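You operate a simulated robot arm through the tools that you are given. There is no shell and no other tool.

You run a simulated robot arm. Do the job below in one go: nothing can be reset, and whatever is moved stays where it is left.

## Task
Check the size 4 blue tube in the gauge block and sort it.
Fine: thick end down in hole 4, then into notch 4 of the blue comb; close the cover, leave the other tubes.

It is judged by the outcome, as a careful person would: the job done as asked, and still so three seconds after it is handed in. It fails if anything else is knocked over, pushed out of place, dropped, spilled or broken. A push-on lid holds only when it is set on centred and level and pressed home; a screw cap is set on level and turned clockwise until tight.

## Robot
A 7-joint arm with a two-finger parallel gripper, fixed in place. Base frame: the origin is on the floor under the middle of its stand, x ahead of it, y to its left, z up; the work surface is at about z = 0.76. Lengths are in m, angles in rad, forces in N, time in s.
It reaches about 1.147 m from its shoulder. Its first joint turns from -2.897 to 2.897 rad. Payload 3.43 kg.
The tool frame sits at the grasp point between the pads (the TCP): z along the fingers, y along the line on which they close. The tips reach 0.03 m beyond it. The gripper opens to 0.094 m. The fingers are 0.028 m wide and 0.01 m thick; the gripper's body (0.05 by 0.096 m) begins 0.055 m behind the TCP.
Orientation is told as [roll, pitch, yaw] about the base's x, y, z axes, in that order, counted from this pose: with the fingers straight down and closing along the base's y, the tool's x points along the base's -x, its y along +y and its z along -z.

## Interface
- The arm moves only by the tool jog_arm. Its argument "steps" is a list of rows, each an object (a shift or turn left out is 0, a gripper value left out holds the last) with "turn": the turn, a rotation vector about the tool's x, y, z in units of 8 degrees (1.0 is 8 degrees), a list of three; "delta_pos": the shift along the tool's x, y, z in units of 30 mm (1.0 is 30 mm), a list of three; "hand": the gripper command, from -1 (fully open) to 1 (shut), values between in proportion. In form: [{"turn": [ax, ay, az], "delta_pos": [tx, ty, tz], "hand": hand}, ...]. A call has 1 to 20 rows; each row shifts and turns the commanded pose from where the row before left it, along the tool's axes as they then stand. A call with a number of a shift or a turn outside -1 to 1 is refused whole. Rows are played at 5 a second. More than 0.05 m and 0.15 rad between two rows, or a gripper value outside its range, and nothing of the call is played. Where a pose cannot be reached the arm comes as near as it can. A force on the tool above 90 N (or 10 N above the force at the start of the call, whichever is more), or a blocked arm, ends the call early, and 0.2 s more pass. The fingers move at their own pace (about 0.045 m/s each) and stop on an object; they squeeze with about 35 N. The grip force told is the motor's: it shows also when the fingers shut on nothing. Time passes only in rows, and 0.2 s behind the last, so rows that do not move let the fingers close. The reply holds the time, the measured pose of the TCP, the force on the tool along the base axes, the opening and the grip force, in the units named above and with some noise, with the torque about the TCP (base axes, N m) and any sound that the robot's microphone picked up.
- Cameras (640 x 400 px; columns grow to the right, rows downward): "scene" is fixed at [0.4035, 0.4836, 1.493]; the picture's right is [-0.93, -0.36, 0.00], its down [-0.18, 0.47, -0.86] and it looks along [0.31, -0.80, -0.51] (base axes); focal length 321 px, centre (320, 200). "wrist" rides on the gripper at [0.076, 0.014, -0.103] in the tool frame; the picture's right is [-0.18, 0.98, 0.00], its down [-0.75, -0.14, -0.64] and it looks along [-0.63, -0.12, 0.77] (tool axes); focal length 243 px, centre (320, 200). There is no depth. A picture from a camera that has moved, and an enlarged one, comes with that camera's place and axes in the base frame and with its lens. The place of the scene camera against the robot may be out by one fixed shift of up to 0.025 m in any direction.
- snapshot(camera): a new picture of that camera. The clock stands still meanwhile.
- close_up(camera, box): a new picture of the part [left, top, right, bottom] of that camera's present view, enlarged. The clock stands still meanwhile.
- job_done(): hands the job in; it is judged then, once.

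Places have to be worked out from the pictures, the camera data and where the tool is seen. Open the gripper and draw the arm clear of the work before you hand the job in, unless the task says otherwise.

The tools are called after "Emit:" by a JSON object that holds its "op" and its "data". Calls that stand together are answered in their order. jog_arm: Moves the arm, as the interface text tells. Its arguments: {"type":"object","properties":{"steps":{"type":"array"}},"required":["steps"]} The other tools are called the same way: snapshot (camera) takes a picture; close_up (camera, box) takes an enlarged picture of a part of a camera's view; job_done () hands the job in.

At the start:

```text
time_s: 0.0
position: [0.5017, -0.4675, 1.2922]
orientation: [0.0, 0.001, -0.001]
ft_force: [0.3, -0.1, -0.1]
moment: [0.0, -0.01, 0.0]
opening: 0.0939
gripper_force: 0.0
```

scene: 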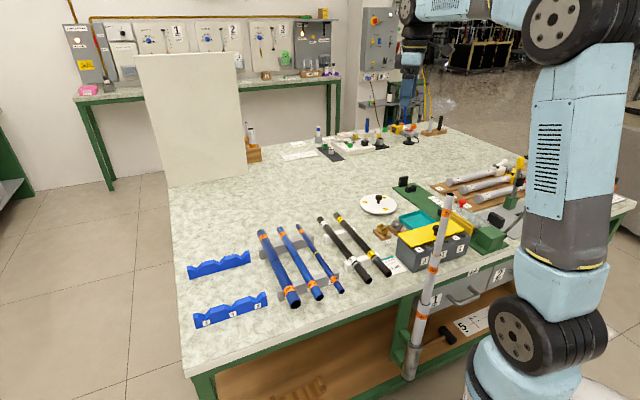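
wrist: 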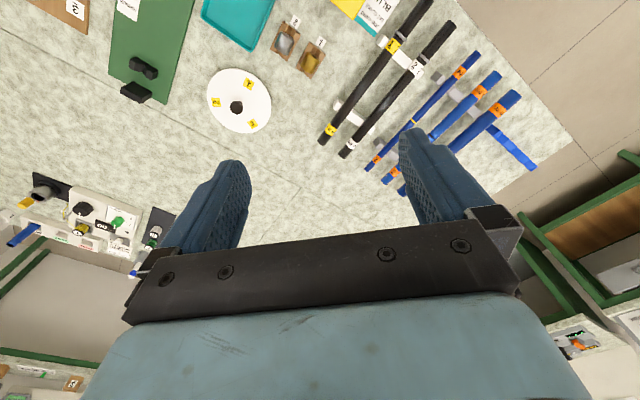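

The scene shows blue tubes on a rack, a gauge block with a yellow cover, and blue combs. I'll look closer at the tubes, the combs and the gauge block before moving.

Emit:
{"op": "close_up", "data": {"camera": "scene", "box": [180, 210, 360, 330]}}

Emit:
{"op": "close_up", "data": {"camera": "scene", "box": [360, 170, 520, 290]}}

Emit:
{"op": "close_up", "data": {"camera": "wrist", "box": [310, 0, 550, 200]}}

Emit:
{"op": "close_up", "data": {"camera": "scene", "box": [380, 240, 520, 390]}}

```text
3.33 times, centred on (270, 270) of scene
camera zoom: at [0.4035, 0.4836, 1.493], right [-0.93, -0.36, 0.0], down [-0.18, 0.47, -0.86], along [0.31, -0.8, -0.51], focal length 1070 px, centre (487, -33)
```

zoom: 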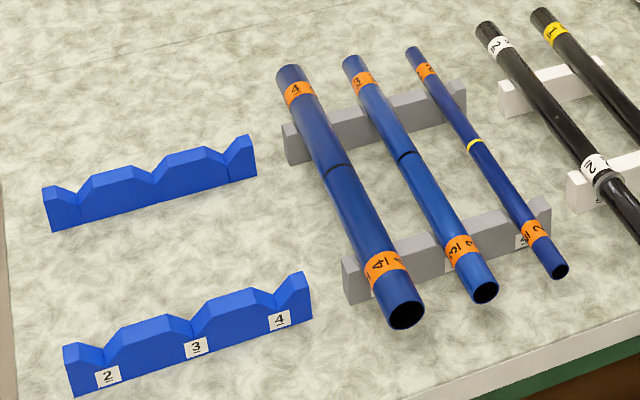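

```text
3.33 times, centred on (440, 230) of scene
camera zoom: at [0.4035, 0.4836, 1.493], right [-0.93, -0.36, 0.0], down [-0.18, 0.47, -0.86], along [0.31, -0.8, -0.51], focal length 1070 px, centre (-80, 100)
```

zoom: 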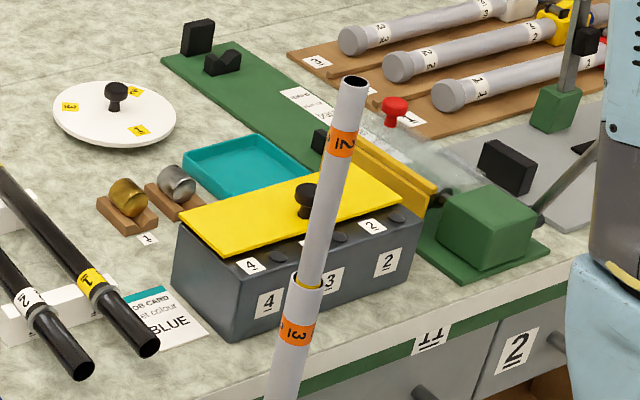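

```text
2.00 times, centred on (430, 100) of wrist
camera zoom: at [0.4239, -0.4513, 1.3956], right [0.18, 0.98, 0.0], down [0.75, -0.14, 0.64], along [0.63, -0.12, -0.77], focal length 485 px, centre (100, 400)
```

zoom: 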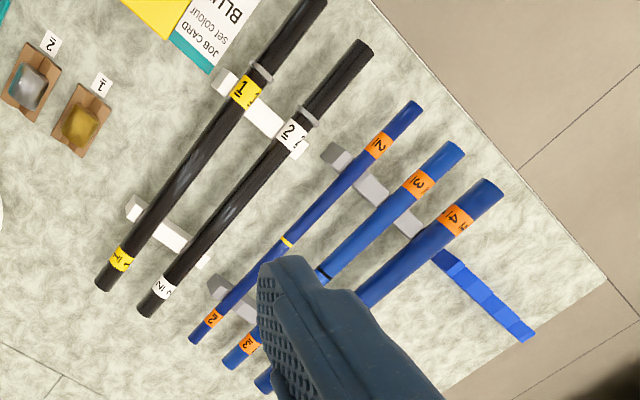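

```text
2.67 times, centred on (450, 315) of scene
camera zoom: at [0.4035, 0.4836, 1.493], right [-0.93, -0.36, 0.0], down [-0.18, 0.47, -0.86], along [0.31, -0.8, -0.51], focal length 856 px, centre (-27, -107)
```

zoom: 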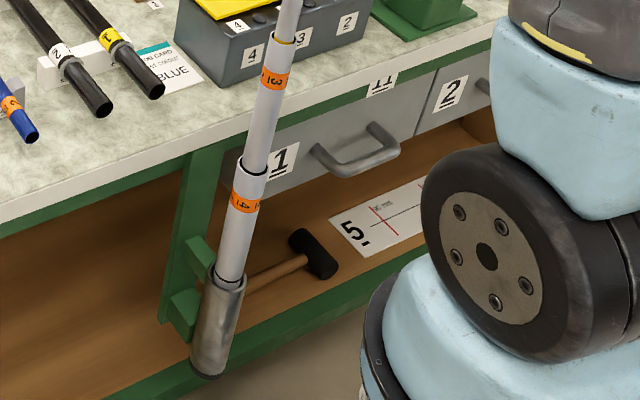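

The cover, the tubes and the combs sit on a table turned about 45° to my base. I'll yaw the tool about -43° to line up with it and draw back so the wrist camera looks over the gauge block.

Emit:
{"op": "jog_arm", "data": {"steps": [{"turn": [0, 0, 1], "delta_pos": [0, 0, 0], "hand": -1}, {"turn": [0, 0, 1]}, {"turn": [0, 0, 1]}, {"turn": [0, 0, 1]}, {"turn": [0, 0, 1]}, {"turn": [0, 0, 0.4]}, {"delta_pos": [1, 0, 0]}, {"delta_pos": [1, 0, 0]}, {"delta_pos": [1, 0, 0]}, {"delta_pos": [1, 0, 0]}, {"delta_pos": [1, 0, 0]}, {"delta_pos": [1, 0, 0]}, {}]}}

Emit:
{"op": "snapshot", "data": {"camera": "wrist"}}

Emit:
{"op": "snapshot", "data": {"camera": "scene"}}

```text
time_s: 2.8
position: [0.3695, -0.3425, 1.2939]
orientation: [0.0, -0.001, -0.752]
ft_force: [0.8, 0.4, 0.1]
moment: [0.03, 0.0, -0.02]
opening: 0.0939
gripper_force: 0.1
```

```text
taken
camera wrist: at [0.3227, -0.2786, 1.3961], right [0.81, 0.59, 0.0], down [0.45, -0.62, 0.64], along [0.38, -0.52, -0.77], focal length 243 px, centre (320, 200)
```

wrist: 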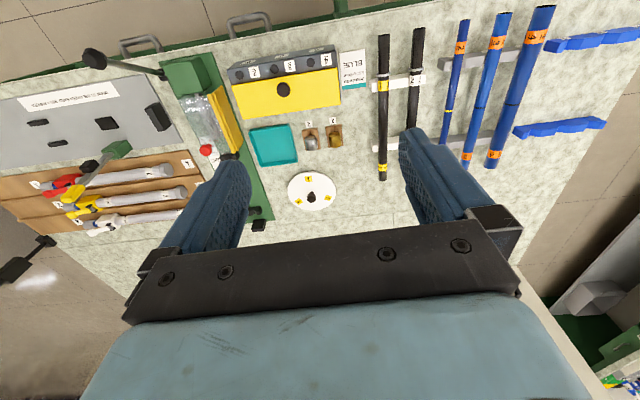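

```text
taken
```

scene: 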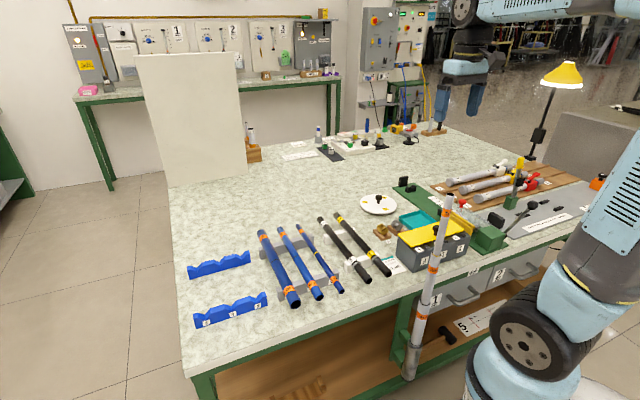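

Emit:
{"op": "close_up", "data": {"camera": "wrist", "box": [210, 20, 380, 140]}}

Emit:
{"op": "close_up", "data": {"camera": "wrist", "box": [360, 0, 640, 175]}}

Emit:
{"op": "close_up", "data": {"camera": "scene", "box": [380, 190, 500, 280]}}

```text
3.33 times, centred on (295, 80) of wrist
camera zoom: at [0.3227, -0.2786, 1.3961], right [0.81, 0.59, 0.0], down [0.45, -0.62, 0.64], along [0.38, -0.52, -0.77], focal length 809 px, centre (403, 600)
```

zoom: 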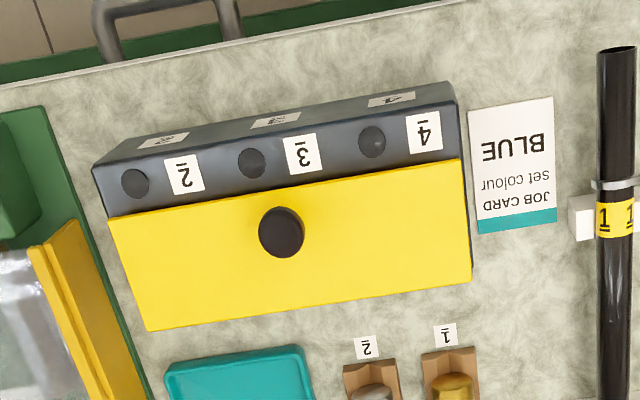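

```text
2.29 times, centred on (500, 88) of wrist
camera zoom: at [0.3227, -0.2786, 1.3961], right [0.81, 0.59, 0.0], down [0.45, -0.62, 0.64], along [0.38, -0.52, -0.77], focal length 555 px, centre (-91, 457)
```

zoom: 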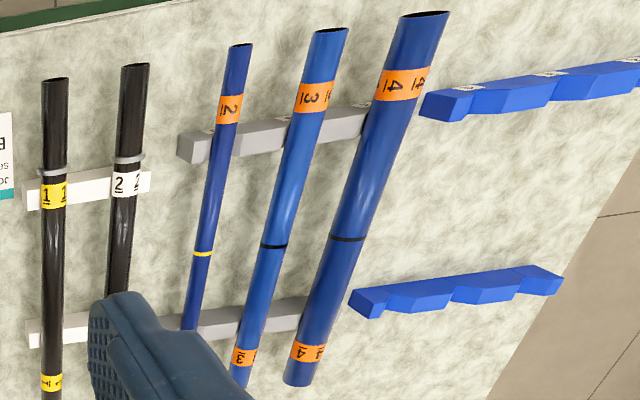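

```text
4.44 times, centred on (440, 235) of scene
camera zoom: at [0.4035, 0.4836, 1.493], right [-0.93, -0.36, 0.0], down [-0.18, 0.47, -0.86], along [0.31, -0.8, -0.51], focal length 1427 px, centre (-213, 44)
```

zoom: 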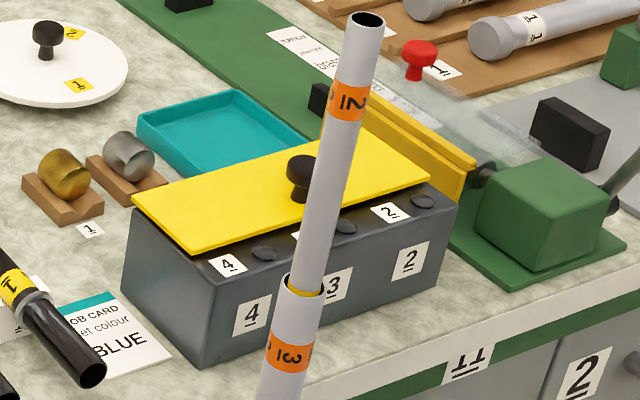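

The cover lies over the back of the block, and small discs with labels 2, 3 and 4 show at the front strip. They look too small (about 18 mm) for tube 4 (about 33 mm), so I'll go closer, tilting the camera to look straight down on the block.

Emit:
{"op": "jog_arm", "data": {"steps": [{"delta_pos": [-1, -0.7, 0]}, {"delta_pos": [-1, -0.7, 0]}, {"delta_pos": [-1, -0.6, 0]}, {"delta_pos": [0, 0, 1]}, {"delta_pos": [0, 0, 1]}, {"delta_pos": [0, 0, 1]}, {"delta_pos": [0, 0, 1]}, {"delta_pos": [0, 0, 1]}, {"delta_pos": [0, 0, 1]}, {"delta_pos": [0, 0, 1]}, {"turn": [0, 1, 0]}, {"turn": [0, 1, 0]}, {"turn": [0, 0.5, 0]}, {}]}}

Emit:
{"op": "snapshot", "data": {"camera": "wrist"}}

Emit:
{"op": "snapshot", "data": {"camera": "scene"}}

```text
time_s: 5.8
position: [0.393, -0.4484, 1.0836]
orientation: [0.001, 0.351, -0.754]
ft_force: [0.4, -0.5, -0.6]
moment: [-0.03, -0.01, 0.0]
opening: 0.094
gripper_force: 0.0
```

```text
taken
camera wrist: at [0.375, -0.4124, 1.2062], right [0.8, 0.6, -0.06], down [0.58, -0.74, 0.34], along [0.16, -0.31, -0.94], focal length 243 px, centre (320, 200)
```

wrist: 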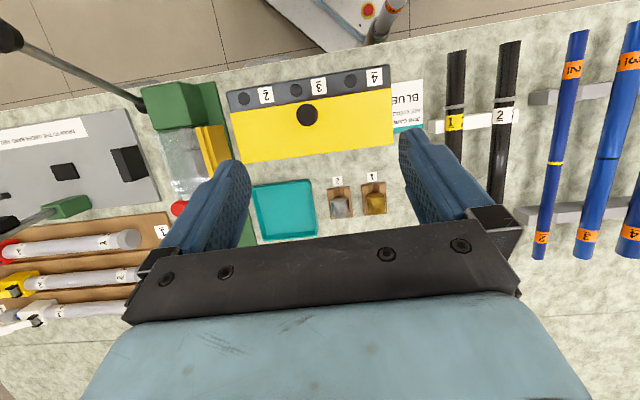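

```text
taken
```

scene: 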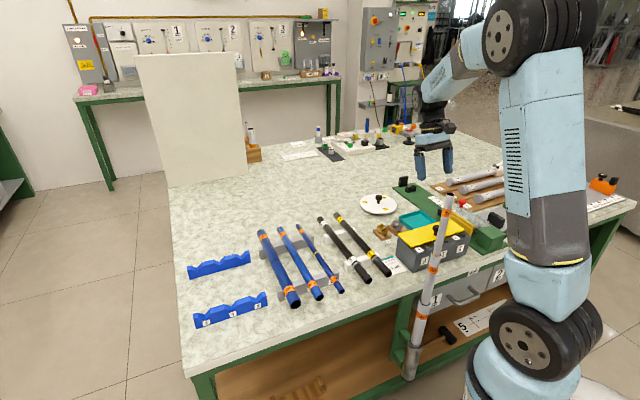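

The pole end shows at the top of the wrist picture, outside the table edge. I'll enlarge the block and cover.

Emit:
{"op": "close_up", "data": {"camera": "wrist", "box": [220, 50, 430, 180]}}

Emit:
{"op": "close_up", "data": {"camera": "wrist", "box": [280, 0, 460, 110]}}

```text
3.05 times, centred on (325, 115) of wrist
camera zoom: at [0.375, -0.4124, 1.2062], right [0.8, 0.6, -0.06], down [0.58, -0.74, 0.34], along [0.16, -0.31, -0.94], focal length 739 px, centre (305, 459)
```

zoom: 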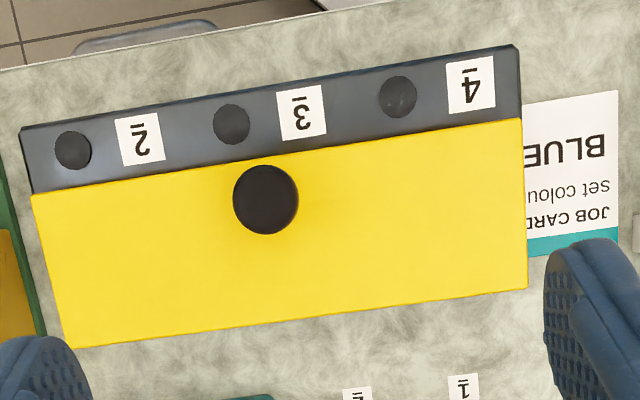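

```text
3.56 times, centred on (370, 55) of wrist
camera zoom: at [0.375, -0.4124, 1.2062], right [0.8, 0.6, -0.06], down [0.58, -0.74, 0.34], along [0.16, -0.31, -0.94], focal length 863 px, centre (142, 716)
```

zoom: 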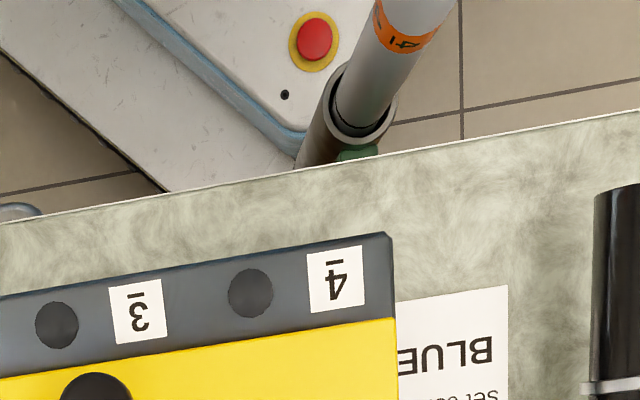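

Emit:
{"op": "close_up", "data": {"camera": "scene", "box": [392, 210, 452, 260]}}

Emit:
{"op": "close_up", "data": {"camera": "scene", "box": [425, 205, 485, 255]}}

Emit:
{"op": "close_up", "data": {"camera": "wrist", "box": [225, 60, 315, 170]}}

Emit:
{"op": "close_up", "data": {"camera": "wrist", "box": [310, 60, 400, 170]}}

```text
8.00 times, centred on (422, 235) of scene
camera zoom: at [0.4035, 0.4836, 1.493], right [-0.93, -0.36, 0.0], down [-0.18, 0.47, -0.86], along [0.31, -0.8, -0.51], focal length 2568 px, centre (-496, -80)
```

zoom: 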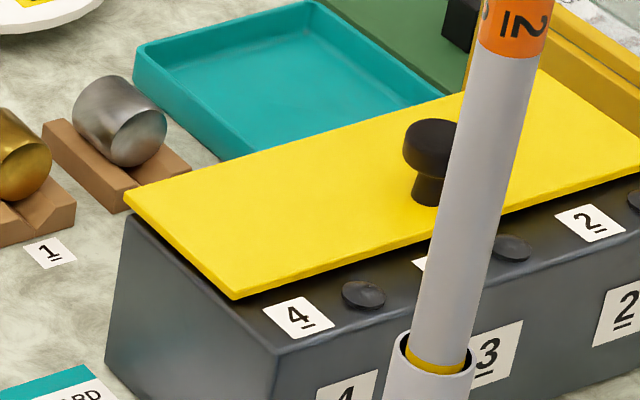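

```text
8.00 times, centred on (455, 230) of scene
camera zoom: at [0.4035, 0.4836, 1.493], right [-0.93, -0.36, 0.0], down [-0.18, 0.47, -0.86], along [0.31, -0.8, -0.51], focal length 2568 px, centre (-760, -40)
```

zoom: 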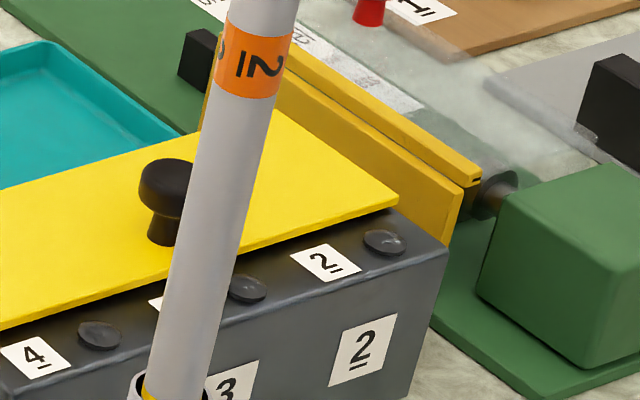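

```text
3.64 times, centred on (270, 115) of wrist
camera zoom: at [0.375, -0.4124, 1.2062], right [0.8, 0.6, -0.06], down [0.58, -0.74, 0.34], along [0.16, -0.31, -0.94], focal length 882 px, centre (502, 509)
```

zoom: 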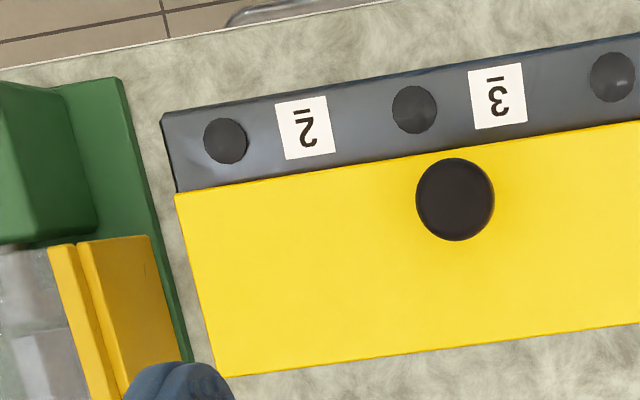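

```text
3.64 times, centred on (355, 115) of wrist
camera zoom: at [0.375, -0.4124, 1.2062], right [0.8, 0.6, -0.06], down [0.58, -0.74, 0.34], along [0.16, -0.31, -0.94], focal length 882 px, centre (193, 509)
```

zoom: 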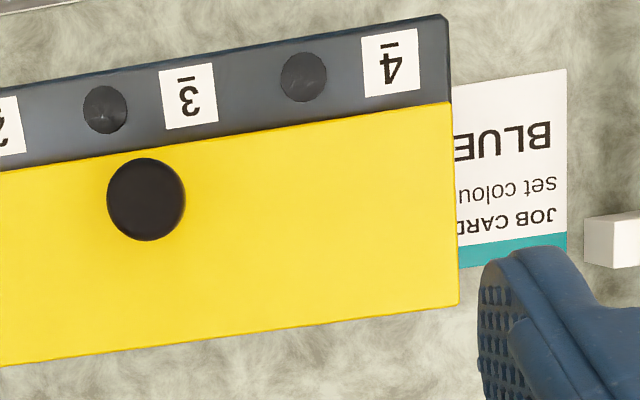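

The discs are domed lamps, so the real gauge holes must be under the yellow cover, which has a knob near its front edge. Before touching it I'll lift up and move over the tubes and combs to find tube 4's thick end and the exact places.

Emit:
{"op": "jog_arm", "data": {"steps": [{"delta_pos": [0.34, 0, -0.94]}, {"delta_pos": [0.34, 0, -0.94]}, {"delta_pos": [0.34, 0, -0.94]}, {"delta_pos": [0.34, 0, -0.94]}, {"delta_pos": [-0.94, 1, -0.34]}, {"delta_pos": [-0.94, 1, -0.34]}, {"delta_pos": [-0.94, 1, -0.34]}, {"delta_pos": [-0.94, 1, -0.34]}, {"delta_pos": [0, 1, 0]}, {"delta_pos": [0, 1, 0]}, {"delta_pos": [0, 1, 0]}, {"delta_pos": [0, 1, 0]}, {"delta_pos": [0, 1, 0]}, {"delta_pos": [0, 1, 0]}, {"delta_pos": [0, 1, 0]}, {"delta_pos": [0, 1, 0]}, {"delta_pos": [0, 1, 0]}, {"delta_pos": [0, 1, 0]}, {}]}}

Emit:
{"op": "snapshot", "data": {"camera": "wrist"}}

Emit:
{"op": "snapshot", "data": {"camera": "scene"}}

```text
time_s: 9.8
position: [0.7678, -0.2253, 1.2018]
orientation: [0.0, 0.348, -0.754]
ft_force: [0.1, 0.6, 1.0]
moment: [-0.03, 0.0, -0.02]
opening: 0.094
gripper_force: 0.2
```

```text
taken
camera wrist: at [0.7507, -0.1883, 1.3255], right [0.8, 0.6, -0.06], down [0.58, -0.74, 0.35], along [0.16, -0.31, -0.94], focal length 243 px, centre (320, 200)
```

wrist: 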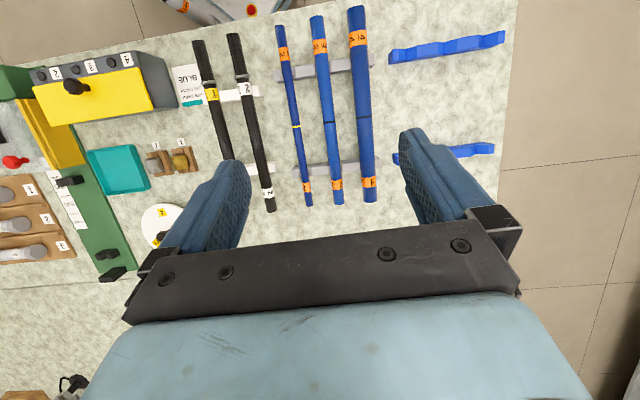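

```text
taken
```

scene: 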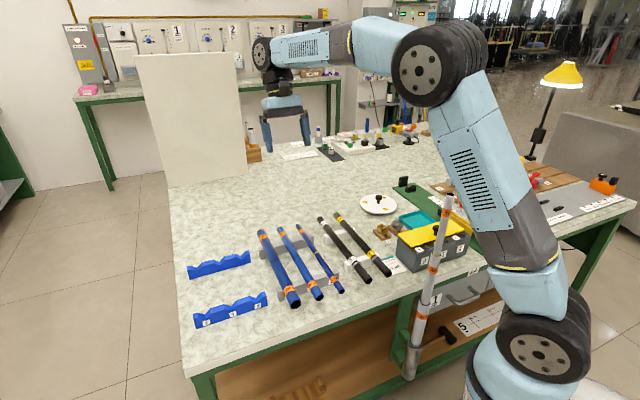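

Good overhead view. I'll enlarge the tubes, the combs, and the block end from here.

Emit:
{"op": "close_up", "data": {"camera": "wrist", "box": [260, 0, 400, 110]}}

Emit:
{"op": "close_up", "data": {"camera": "wrist", "box": [260, 110, 400, 220]}}

Emit:
{"op": "close_up", "data": {"camera": "wrist", "box": [375, 10, 515, 175]}}

Emit:
{"op": "close_up", "data": {"camera": "wrist", "box": [20, 30, 200, 150]}}

```text
3.64 times, centred on (330, 55) of wrist
camera zoom: at [0.7507, -0.1883, 1.3255], right [0.8, 0.6, -0.06], down [0.58, -0.74, 0.35], along [0.16, -0.31, -0.94], focal length 882 px, centre (284, 727)
```

zoom: 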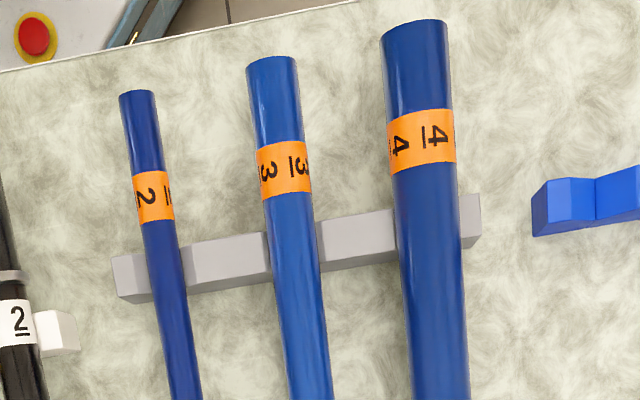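

```text
3.64 times, centred on (330, 165) of wrist
camera zoom: at [0.7507, -0.1883, 1.3255], right [0.8, 0.6, -0.06], down [0.58, -0.74, 0.35], along [0.16, -0.31, -0.94], focal length 882 px, centre (284, 327)
```

zoom: 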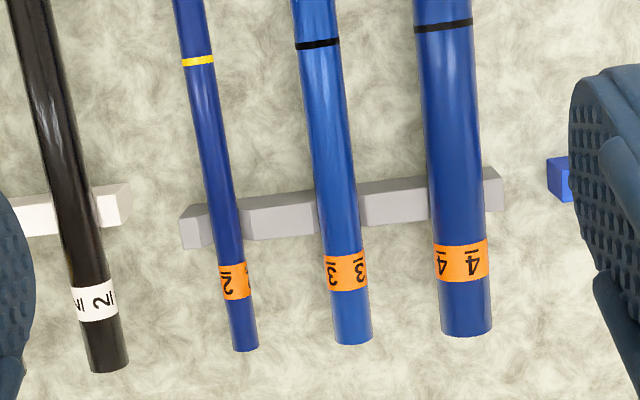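

```text
2.42 times, centred on (445, 92) of wrist
camera zoom: at [0.7507, -0.1883, 1.3255], right [0.8, 0.6, -0.06], down [0.58, -0.74, 0.35], along [0.16, -0.31, -0.94], focal length 588 px, centre (17, 461)
```

zoom: 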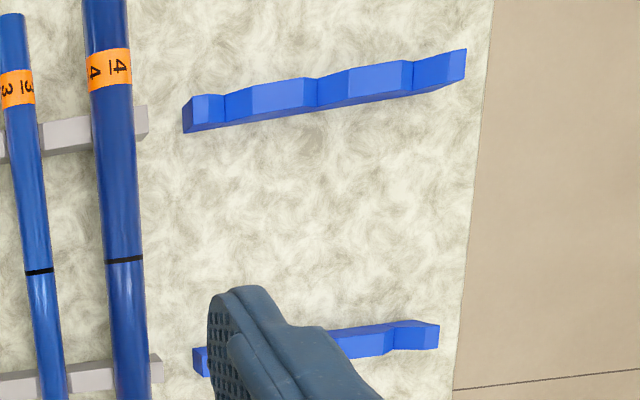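

```text
3.33 times, centred on (110, 90) of wrist
camera zoom: at [0.7507, -0.1883, 1.3255], right [0.8, 0.6, -0.06], down [0.58, -0.74, 0.35], along [0.16, -0.31, -0.94], focal length 809 px, centre (1020, 567)
```

zoom: 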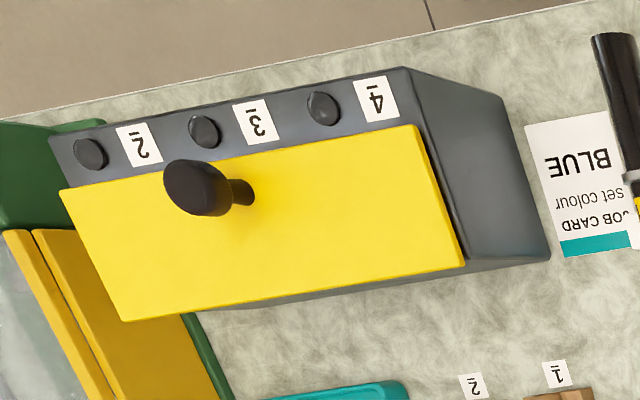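

I need accurate tube-4 widths at both ends and around the black ring, so I'll enlarge those parts.

Emit:
{"op": "close_up", "data": {"camera": "wrist", "box": [330, 0, 394, 40]}}

Emit:
{"op": "close_up", "data": {"camera": "wrist", "box": [330, 96, 394, 136]}}

Emit:
{"op": "close_up", "data": {"camera": "wrist", "box": [336, 170, 400, 210]}}

Emit:
{"op": "close_up", "data": {"camera": "scene", "box": [250, 225, 314, 265]}}

Emit:
{"op": "close_up", "data": {"camera": "scene", "box": [256, 270, 320, 310]}}

```text
10.00 times, centred on (362, 20) of wrist
camera zoom: at [0.7507, -0.1883, 1.3255], right [0.8, 0.6, -0.06], down [0.58, -0.74, 0.35], along [0.16, -0.31, -0.94], focal length 2426 px, centre (-100, 2000)
```

zoom: 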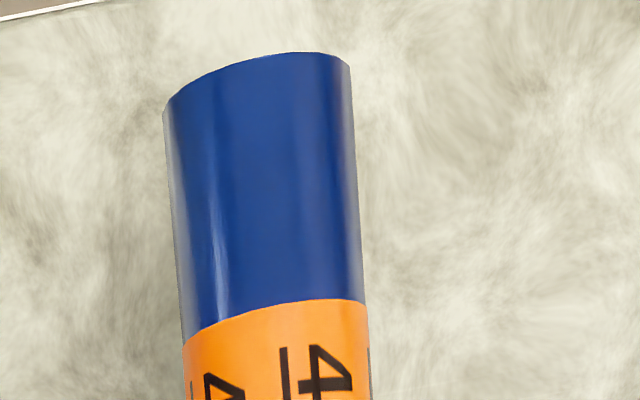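

```text
10.00 times, centred on (362, 116) of wrist
camera zoom: at [0.7507, -0.1883, 1.3255], right [0.8, 0.6, -0.06], down [0.58, -0.74, 0.35], along [0.16, -0.31, -0.94], focal length 2426 px, centre (-100, 1040)
```

zoom: 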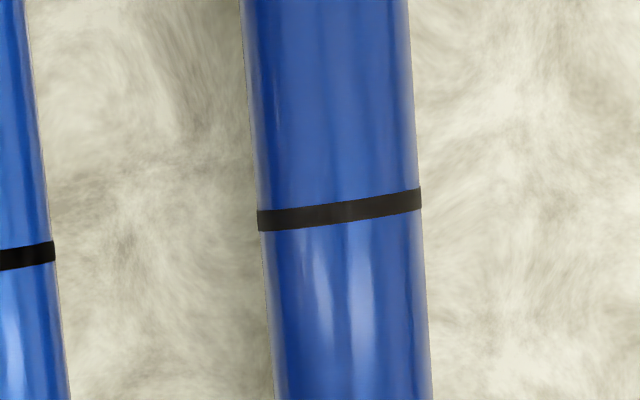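

```text
10.00 times, centred on (368, 190) of wrist
camera zoom: at [0.7507, -0.1883, 1.3255], right [0.8, 0.6, -0.06], down [0.58, -0.74, 0.35], along [0.16, -0.31, -0.94], focal length 2426 px, centre (-160, 300)
```

zoom: 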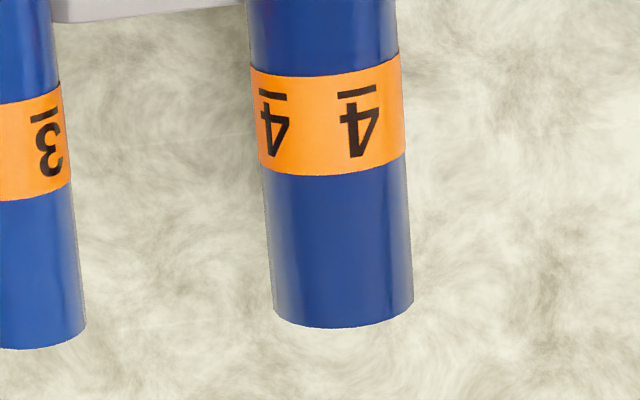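

```text
10.00 times, centred on (282, 245) of scene
camera zoom: at [0.4035, 0.4836, 1.493], right [-0.93, -0.36, 0.0], down [-0.18, 0.47, -0.86], along [0.31, -0.8, -0.51], focal length 3210 px, centre (700, -250)
```

zoom: 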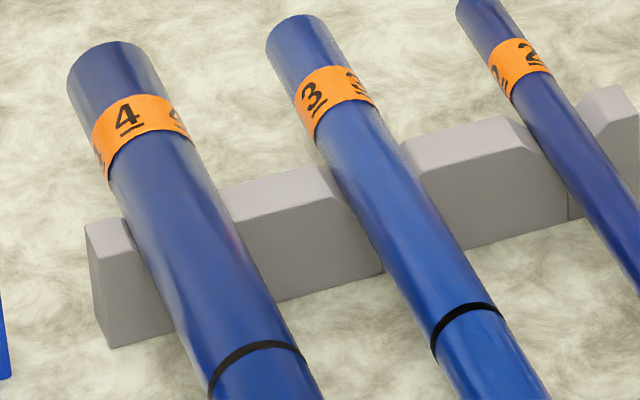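

```text
10.00 times, centred on (288, 290) of scene
camera zoom: at [0.4035, 0.4836, 1.493], right [-0.93, -0.36, 0.0], down [-0.18, 0.47, -0.86], along [0.31, -0.8, -0.51], focal length 3210 px, centre (640, -700)
```

zoom: 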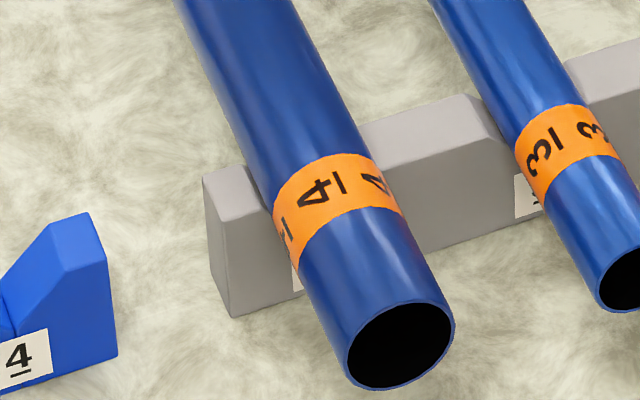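

Edges look nearly straight through the ring, so any step is small. I'll zoom hard on both ring edges and on the two end faces.

Emit:
{"op": "close_up", "data": {"camera": "wrist", "box": [352, 111, 368, 121]}}

Emit:
{"op": "close_up", "data": {"camera": "wrist", "box": [364, 110, 380, 120]}}

Emit:
{"op": "close_up", "data": {"camera": "scene", "box": [264, 250, 296, 270]}}

Emit:
{"op": "close_up", "data": {"camera": "wrist", "box": [312, 112, 344, 132]}}

```text
16.00 times, centred on (360, 116) of wrist
camera zoom: at [0.7507, -0.1883, 1.3255], right [0.8, 0.6, -0.06], down [0.58, -0.74, 0.35], along [0.16, -0.31, -0.94], focal length 3882 px, centre (-320, 1544)
```

zoom: 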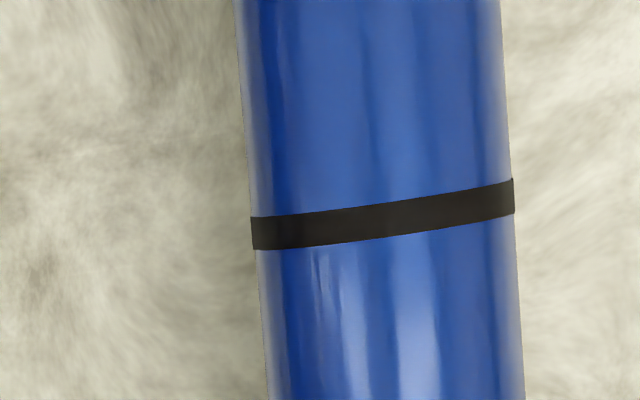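

```text
16.00 times, centred on (372, 115) of wrist
camera zoom: at [0.7507, -0.1883, 1.3255], right [0.8, 0.6, -0.06], down [0.58, -0.74, 0.35], along [0.16, -0.31, -0.94], focal length 3882 px, centre (-512, 1560)
```

zoom: 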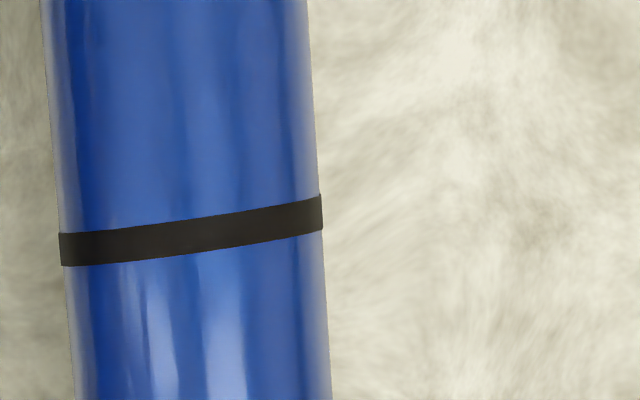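

```text
16.00 times, centred on (280, 260) of scene
camera zoom: at [0.4035, 0.4836, 1.493], right [-0.93, -0.36, 0.0], down [-0.18, 0.47, -0.86], along [0.31, -0.8, -0.51], focal length 5136 px, centre (960, -760)
```

zoom: 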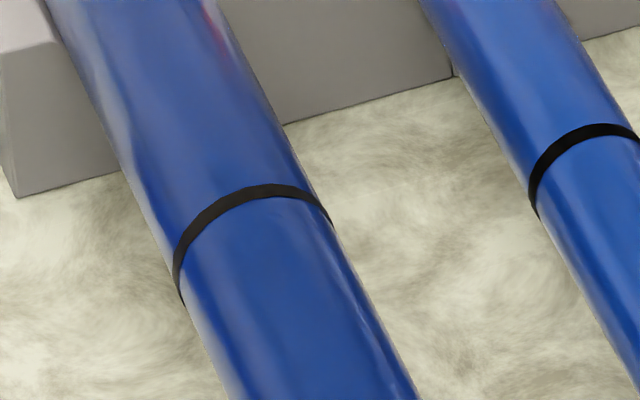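

```text
16.00 times, centred on (328, 122) of wrist
camera zoom: at [0.7507, -0.1883, 1.3255], right [0.8, 0.6, -0.06], down [0.58, -0.74, 0.35], along [0.16, -0.31, -0.94], focal length 3882 px, centre (192, 1448)
```

zoom: 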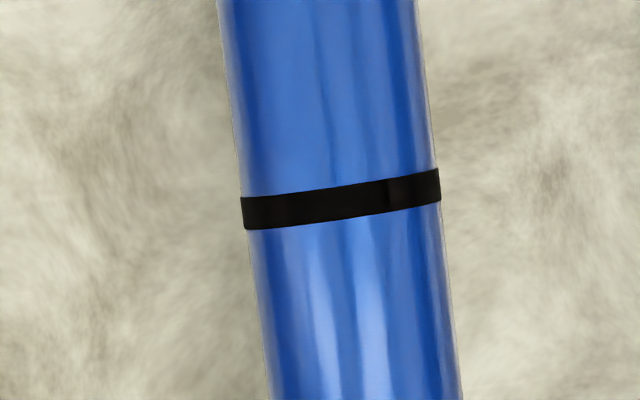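

There seems to be a tiny step at the ring. I'll zoom much harder on each ring edge to see which half is thicker.

Emit:
{"op": "close_up", "data": {"camera": "wrist", "box": [352.5, 114, 360.5, 119]}}

Emit:
{"op": "close_up", "data": {"camera": "wrist", "box": [368, 113, 376, 118]}}

Emit:
{"op": "close_up", "data": {"camera": "scene", "box": [270, 260, 278, 265]}}

Emit:
{"op": "close_up", "data": {"camera": "scene", "box": [276, 257.5, 284, 262.5]}}

```text
16.00 times, centred on (356, 116) of wrist
camera zoom: at [0.7507, -0.1883, 1.3255], right [0.8, 0.6, -0.06], down [0.58, -0.74, 0.35], along [0.16, -0.31, -0.94], focal length 3882 px, centre (-264, 1536)
```

zoom: 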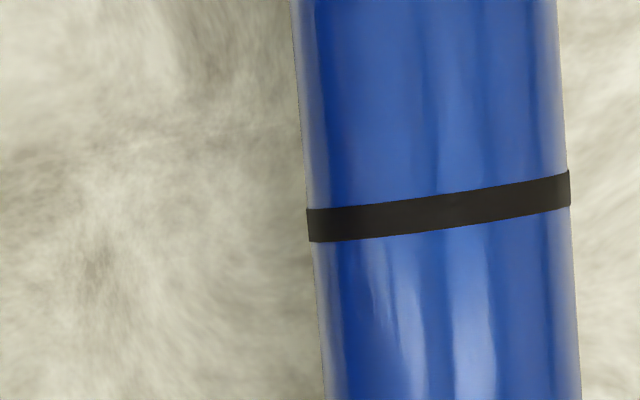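

```text
16.00 times, centred on (372, 116) of wrist
camera zoom: at [0.7507, -0.1883, 1.3255], right [0.8, 0.6, -0.06], down [0.58, -0.74, 0.35], along [0.16, -0.31, -0.94], focal length 3882 px, centre (-512, 1552)
```

zoom: 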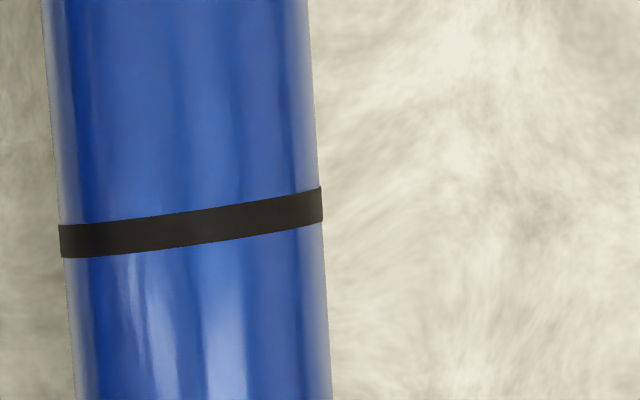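

```text
16.00 times, centred on (274, 262) of scene
camera zoom: at [0.4035, 0.4836, 1.493], right [-0.93, -0.36, 0.0], down [-0.18, 0.47, -0.86], along [0.31, -0.8, -0.51], focal length 5136 px, centre (1056, -800)
```

zoom: 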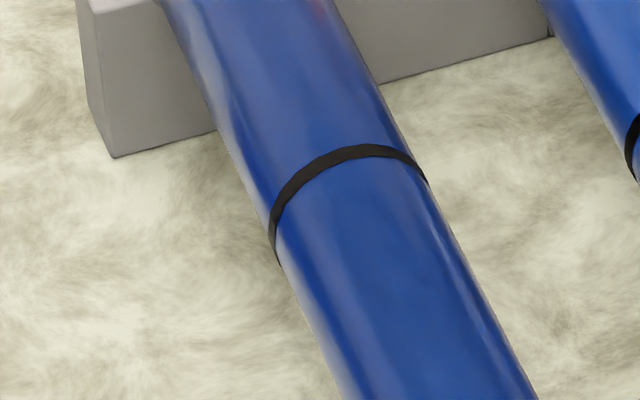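

```text
16.00 times, centred on (280, 260) of scene
camera zoom: at [0.4035, 0.4836, 1.493], right [-0.93, -0.36, 0.0], down [-0.18, 0.47, -0.86], along [0.31, -0.8, -0.51], focal length 5136 px, centre (960, -760)
```

zoom: 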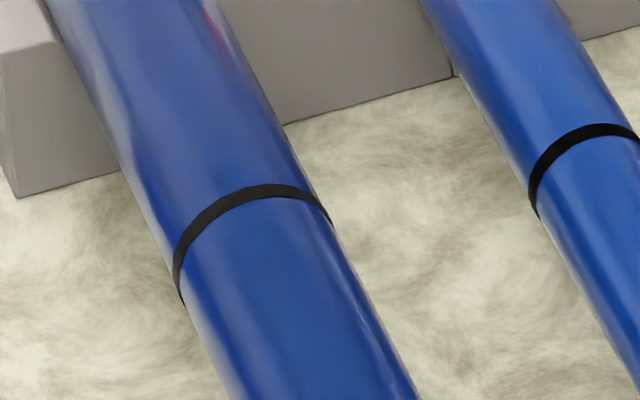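

The step is under a pixel or two from here, so I'll bring the wrist camera to about 0.25 m above tube 4's ring for a clean measurement, keeping fingertips well above the tubes.

Emit:
{"op": "jog_arm", "data": {"steps": [{"delta_pos": [-0.511, 0.233, 0.9]}, {"delta_pos": [-0.511, 0.233, 0.9]}, {"delta_pos": [-0.511, 0.233, 0.9]}, {"delta_pos": [-0.511, 0.233, 0.9]}, {"delta_pos": [-0.511, 0.233, 0.9]}, {"delta_pos": [-0.511, 0.233, 0.9]}, {"delta_pos": [-0.511, 0.233, 0.9]}, {"delta_pos": [-0.511, 0.233, 0.9]}, {}]}}

Emit:
{"op": "snapshot", "data": {"camera": "wrist"}}

Emit:
{"op": "close_up", "data": {"camera": "wrist", "box": [260, 0, 420, 100]}}

```text
time_s: 11.8
position: [0.8389, -0.215, 0.9552]
orientation: [-0.003, 0.348, -0.754]
ft_force: [0.9, -0.4, 0.0]
moment: [0.02, -0.01, -0.01]
opening: 0.0937
gripper_force: 0.2
```

```text
taken
camera wrist: at [0.8208, -0.1784, 1.0781], right [0.8, 0.6, -0.06], down [0.58, -0.74, 0.35], along [0.16, -0.31, -0.94], focal length 243 px, centre (320, 200)
```

wrist: 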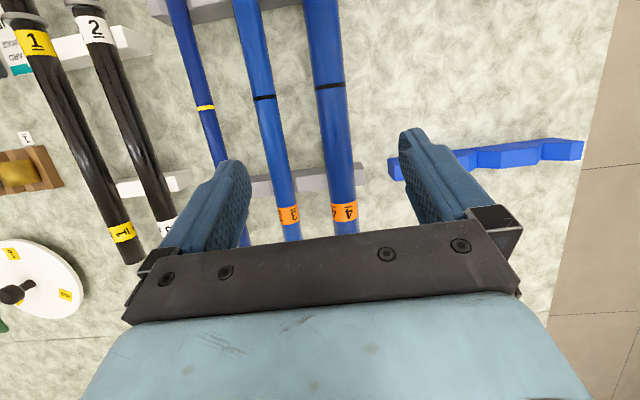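

```text
4.00 times, centred on (340, 50) of wrist
camera zoom: at [0.8208, -0.1784, 1.0781], right [0.8, 0.6, -0.06], down [0.58, -0.74, 0.35], along [0.16, -0.31, -0.94], focal length 970 px, centre (240, 800)
```

zoom: 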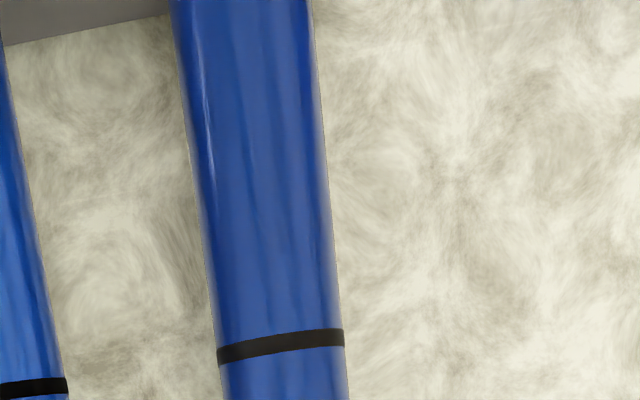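

Emit:
{"op": "close_up", "data": {"camera": "wrist", "box": [305, 75, 329, 90]}}

Emit:
{"op": "close_up", "data": {"camera": "wrist", "box": [333, 72, 357, 97]}}

Emit:
{"op": "close_up", "data": {"camera": "wrist", "box": [290, 40, 386, 100]}}

Emit:
{"op": "close_up", "data": {"camera": "wrist", "box": [290, 80, 386, 140]}}

```text
16.00 times, centred on (317, 82) of wrist
camera zoom: at [0.8208, -0.1784, 1.0781], right [0.8, 0.6, -0.06], down [0.58, -0.74, 0.35], along [0.16, -0.31, -0.94], focal length 3882 px, centre (368, 2080)
```

zoom: 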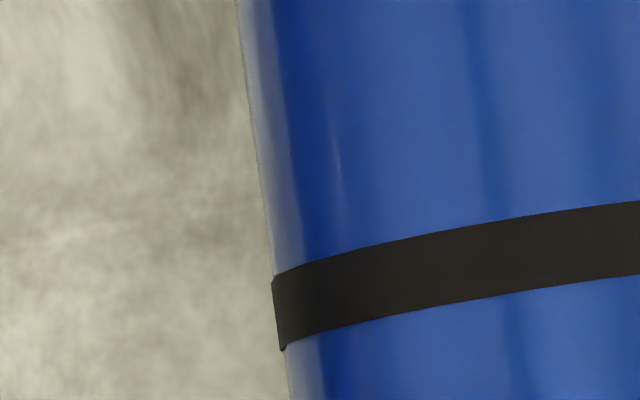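

```text
16.00 times, centred on (345, 84) of wrist
camera zoom: at [0.8208, -0.1784, 1.0781], right [0.8, 0.6, -0.06], down [0.58, -0.74, 0.35], along [0.16, -0.31, -0.94], focal length 3882 px, centre (-80, 2048)
```

zoom: 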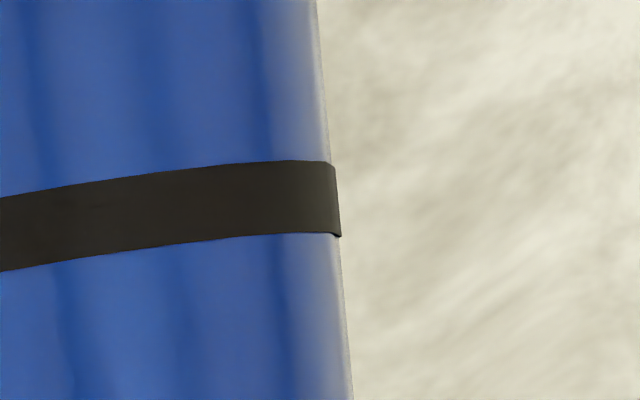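

```text
6.67 times, centred on (338, 70) of wrist
camera zoom: at [0.8208, -0.1784, 1.0781], right [0.8, 0.6, -0.06], down [0.58, -0.74, 0.35], along [0.16, -0.31, -0.94], focal length 1618 px, centre (200, 1067)
```

zoom: 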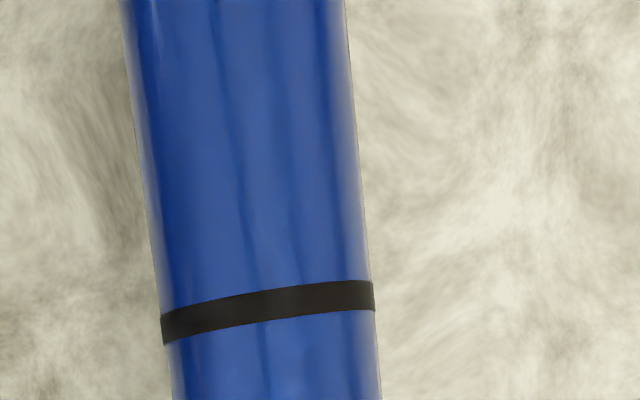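

```text
6.67 times, centred on (338, 110) of wrist
camera zoom: at [0.8208, -0.1784, 1.0781], right [0.8, 0.6, -0.06], down [0.58, -0.74, 0.35], along [0.16, -0.31, -0.94], focal length 1618 px, centre (200, 800)
```

zoom: 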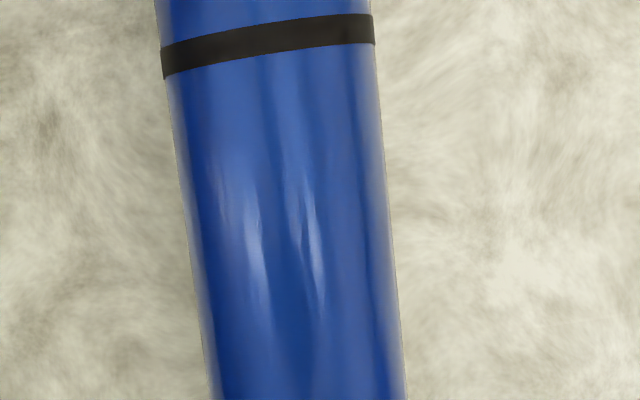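

Emit:
{"op": "close_up", "data": {"camera": "wrist", "box": [310, 74, 350, 99]}}

Emit:
{"op": "close_up", "data": {"camera": "wrist", "box": [312, 90, 352, 115]}}

Emit:
{"op": "close_up", "data": {"camera": "wrist", "box": [308, 60, 348, 85]}}

```text
16.00 times, centred on (330, 86) of wrist
camera zoom: at [0.8208, -0.1784, 1.0781], right [0.8, 0.6, -0.06], down [0.58, -0.74, 0.35], along [0.16, -0.31, -0.94], focal length 3882 px, centre (160, 2016)
```

zoom: 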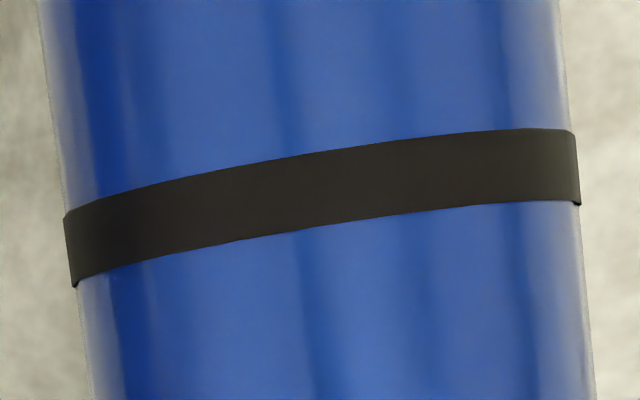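

```text
16.00 times, centred on (332, 102) of wrist
camera zoom: at [0.8208, -0.1784, 1.0781], right [0.8, 0.6, -0.06], down [0.58, -0.74, 0.35], along [0.16, -0.31, -0.94], focal length 3882 px, centre (128, 1760)
```

zoom: 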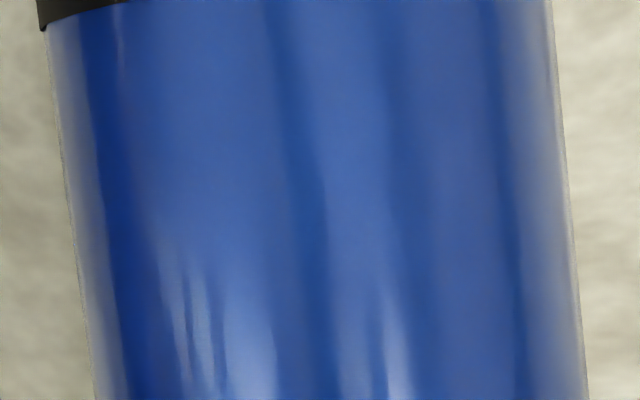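

```text
16.00 times, centred on (328, 72) of wrist
camera zoom: at [0.8208, -0.1784, 1.0781], right [0.8, 0.6, -0.06], down [0.58, -0.74, 0.35], along [0.16, -0.31, -0.94], focal length 3882 px, centre (192, 2240)
```

zoom: 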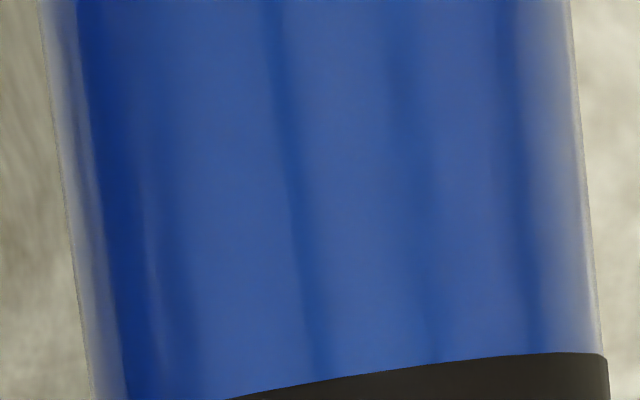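

Straight-edge geometry hints at the near (table-edge) half being slightly thicker. I'll compare directly by sliding the camera along the tube axis at the same height and measuring the width at the same image row.

Emit:
{"op": "jog_arm", "data": {"steps": [{"delta_pos": [0.94, 0.0314, 0.341]}, {"delta_pos": [0.94, 0.0314, 0.341]}, {"delta_pos": [0.94, 0.0314, 0.341]}, {"delta_pos": [0.94, 0.0314, 0.341]}, {}, {}]}}

Emit:
{"op": "snapshot", "data": {"camera": "wrist"}}

Emit:
{"op": "close_up", "data": {"camera": "wrist", "box": [308, 65, 348, 90]}}

```text
time_s: 13.2
position: [0.7543, -0.1255, 0.9578]
orientation: [-0.003, 0.349, -0.754]
ft_force: [-0.1, -0.7, -0.2]
moment: [0.03, 0.01, 0.01]
opening: 0.0939
gripper_force: 0.1
```

```text
taken
camera wrist: at [0.7357, -0.0891, 1.0803], right [0.8, 0.6, -0.06], down [0.58, -0.74, 0.35], along [0.16, -0.31, -0.94], focal length 243 px, centre (320, 200)
```

wrist: 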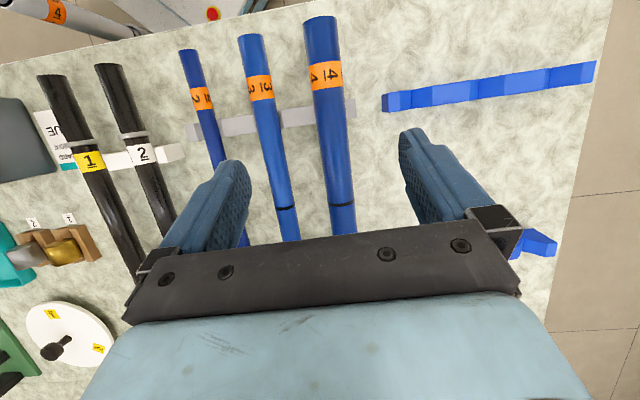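

```text
16.00 times, centred on (328, 78) of wrist
camera zoom: at [0.7357, -0.0891, 1.0803], right [0.8, 0.6, -0.06], down [0.58, -0.74, 0.35], along [0.16, -0.31, -0.94], focal length 3882 px, centre (192, 2160)
```

zoom: 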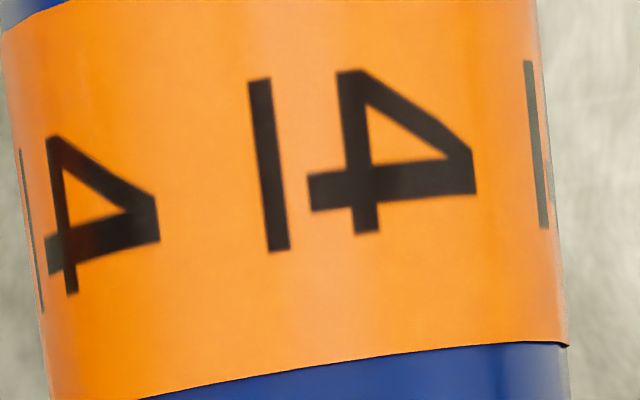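

Emit:
{"op": "jog_arm", "data": {"steps": [{"delta_pos": [-0.94, -0.0314, -0.341]}, {"delta_pos": [-0.94, -0.0314, -0.341]}, {"delta_pos": [-0.94, -0.0314, -0.341]}, {"delta_pos": [-0.94, -0.0314, -0.341]}, {"delta_pos": [-0.94, -0.0314, -0.341]}, {"delta_pos": [-0.94, -0.0314, -0.341]}, {"delta_pos": [-0.94, -0.0314, -0.341]}, {"delta_pos": [-0.94, -0.0314, -0.341]}, {}, {}]}}

Emit:
{"op": "snapshot", "data": {"camera": "wrist"}}

Emit:
{"op": "close_up", "data": {"camera": "wrist", "box": [308, 65, 348, 90]}}

```text
time_s: 15.4
position: [0.9225, -0.2995, 0.9578]
orientation: [-0.001, 0.349, -0.754]
ft_force: [0.4, 0.4, -1.1]
moment: [0.0, 0.0, -0.01]
opening: 0.094
gripper_force: 0.0
```

```text
taken
camera wrist: at [0.9043, -0.2624, 1.0805], right [0.8, 0.6, -0.06], down [0.58, -0.74, 0.34], along [0.16, -0.31, -0.94], focal length 243 px, centre (320, 200)
```

wrist: 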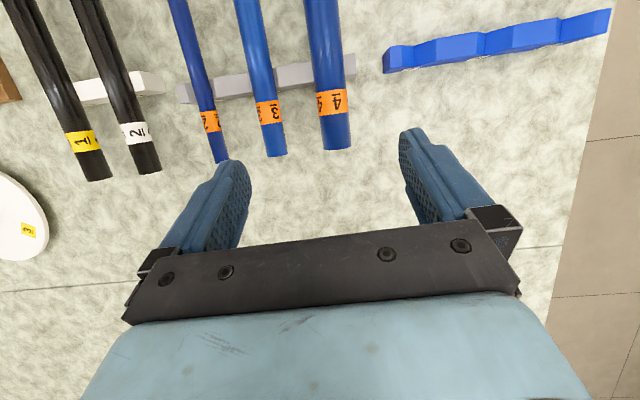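

```text
16.00 times, centred on (328, 78) of wrist
camera zoom: at [0.9043, -0.2624, 1.0805], right [0.8, 0.6, -0.06], down [0.58, -0.74, 0.34], along [0.16, -0.31, -0.94], focal length 3882 px, centre (192, 2160)
```

zoom: 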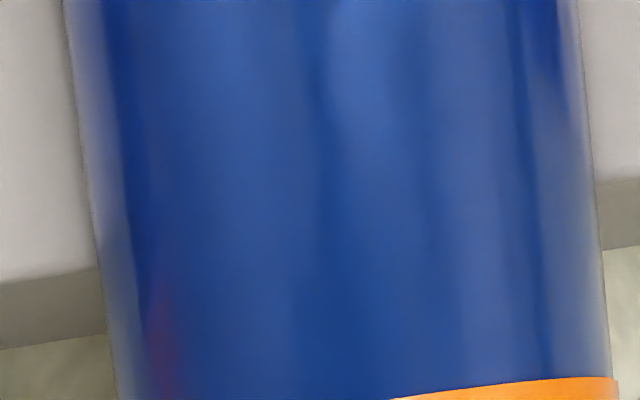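

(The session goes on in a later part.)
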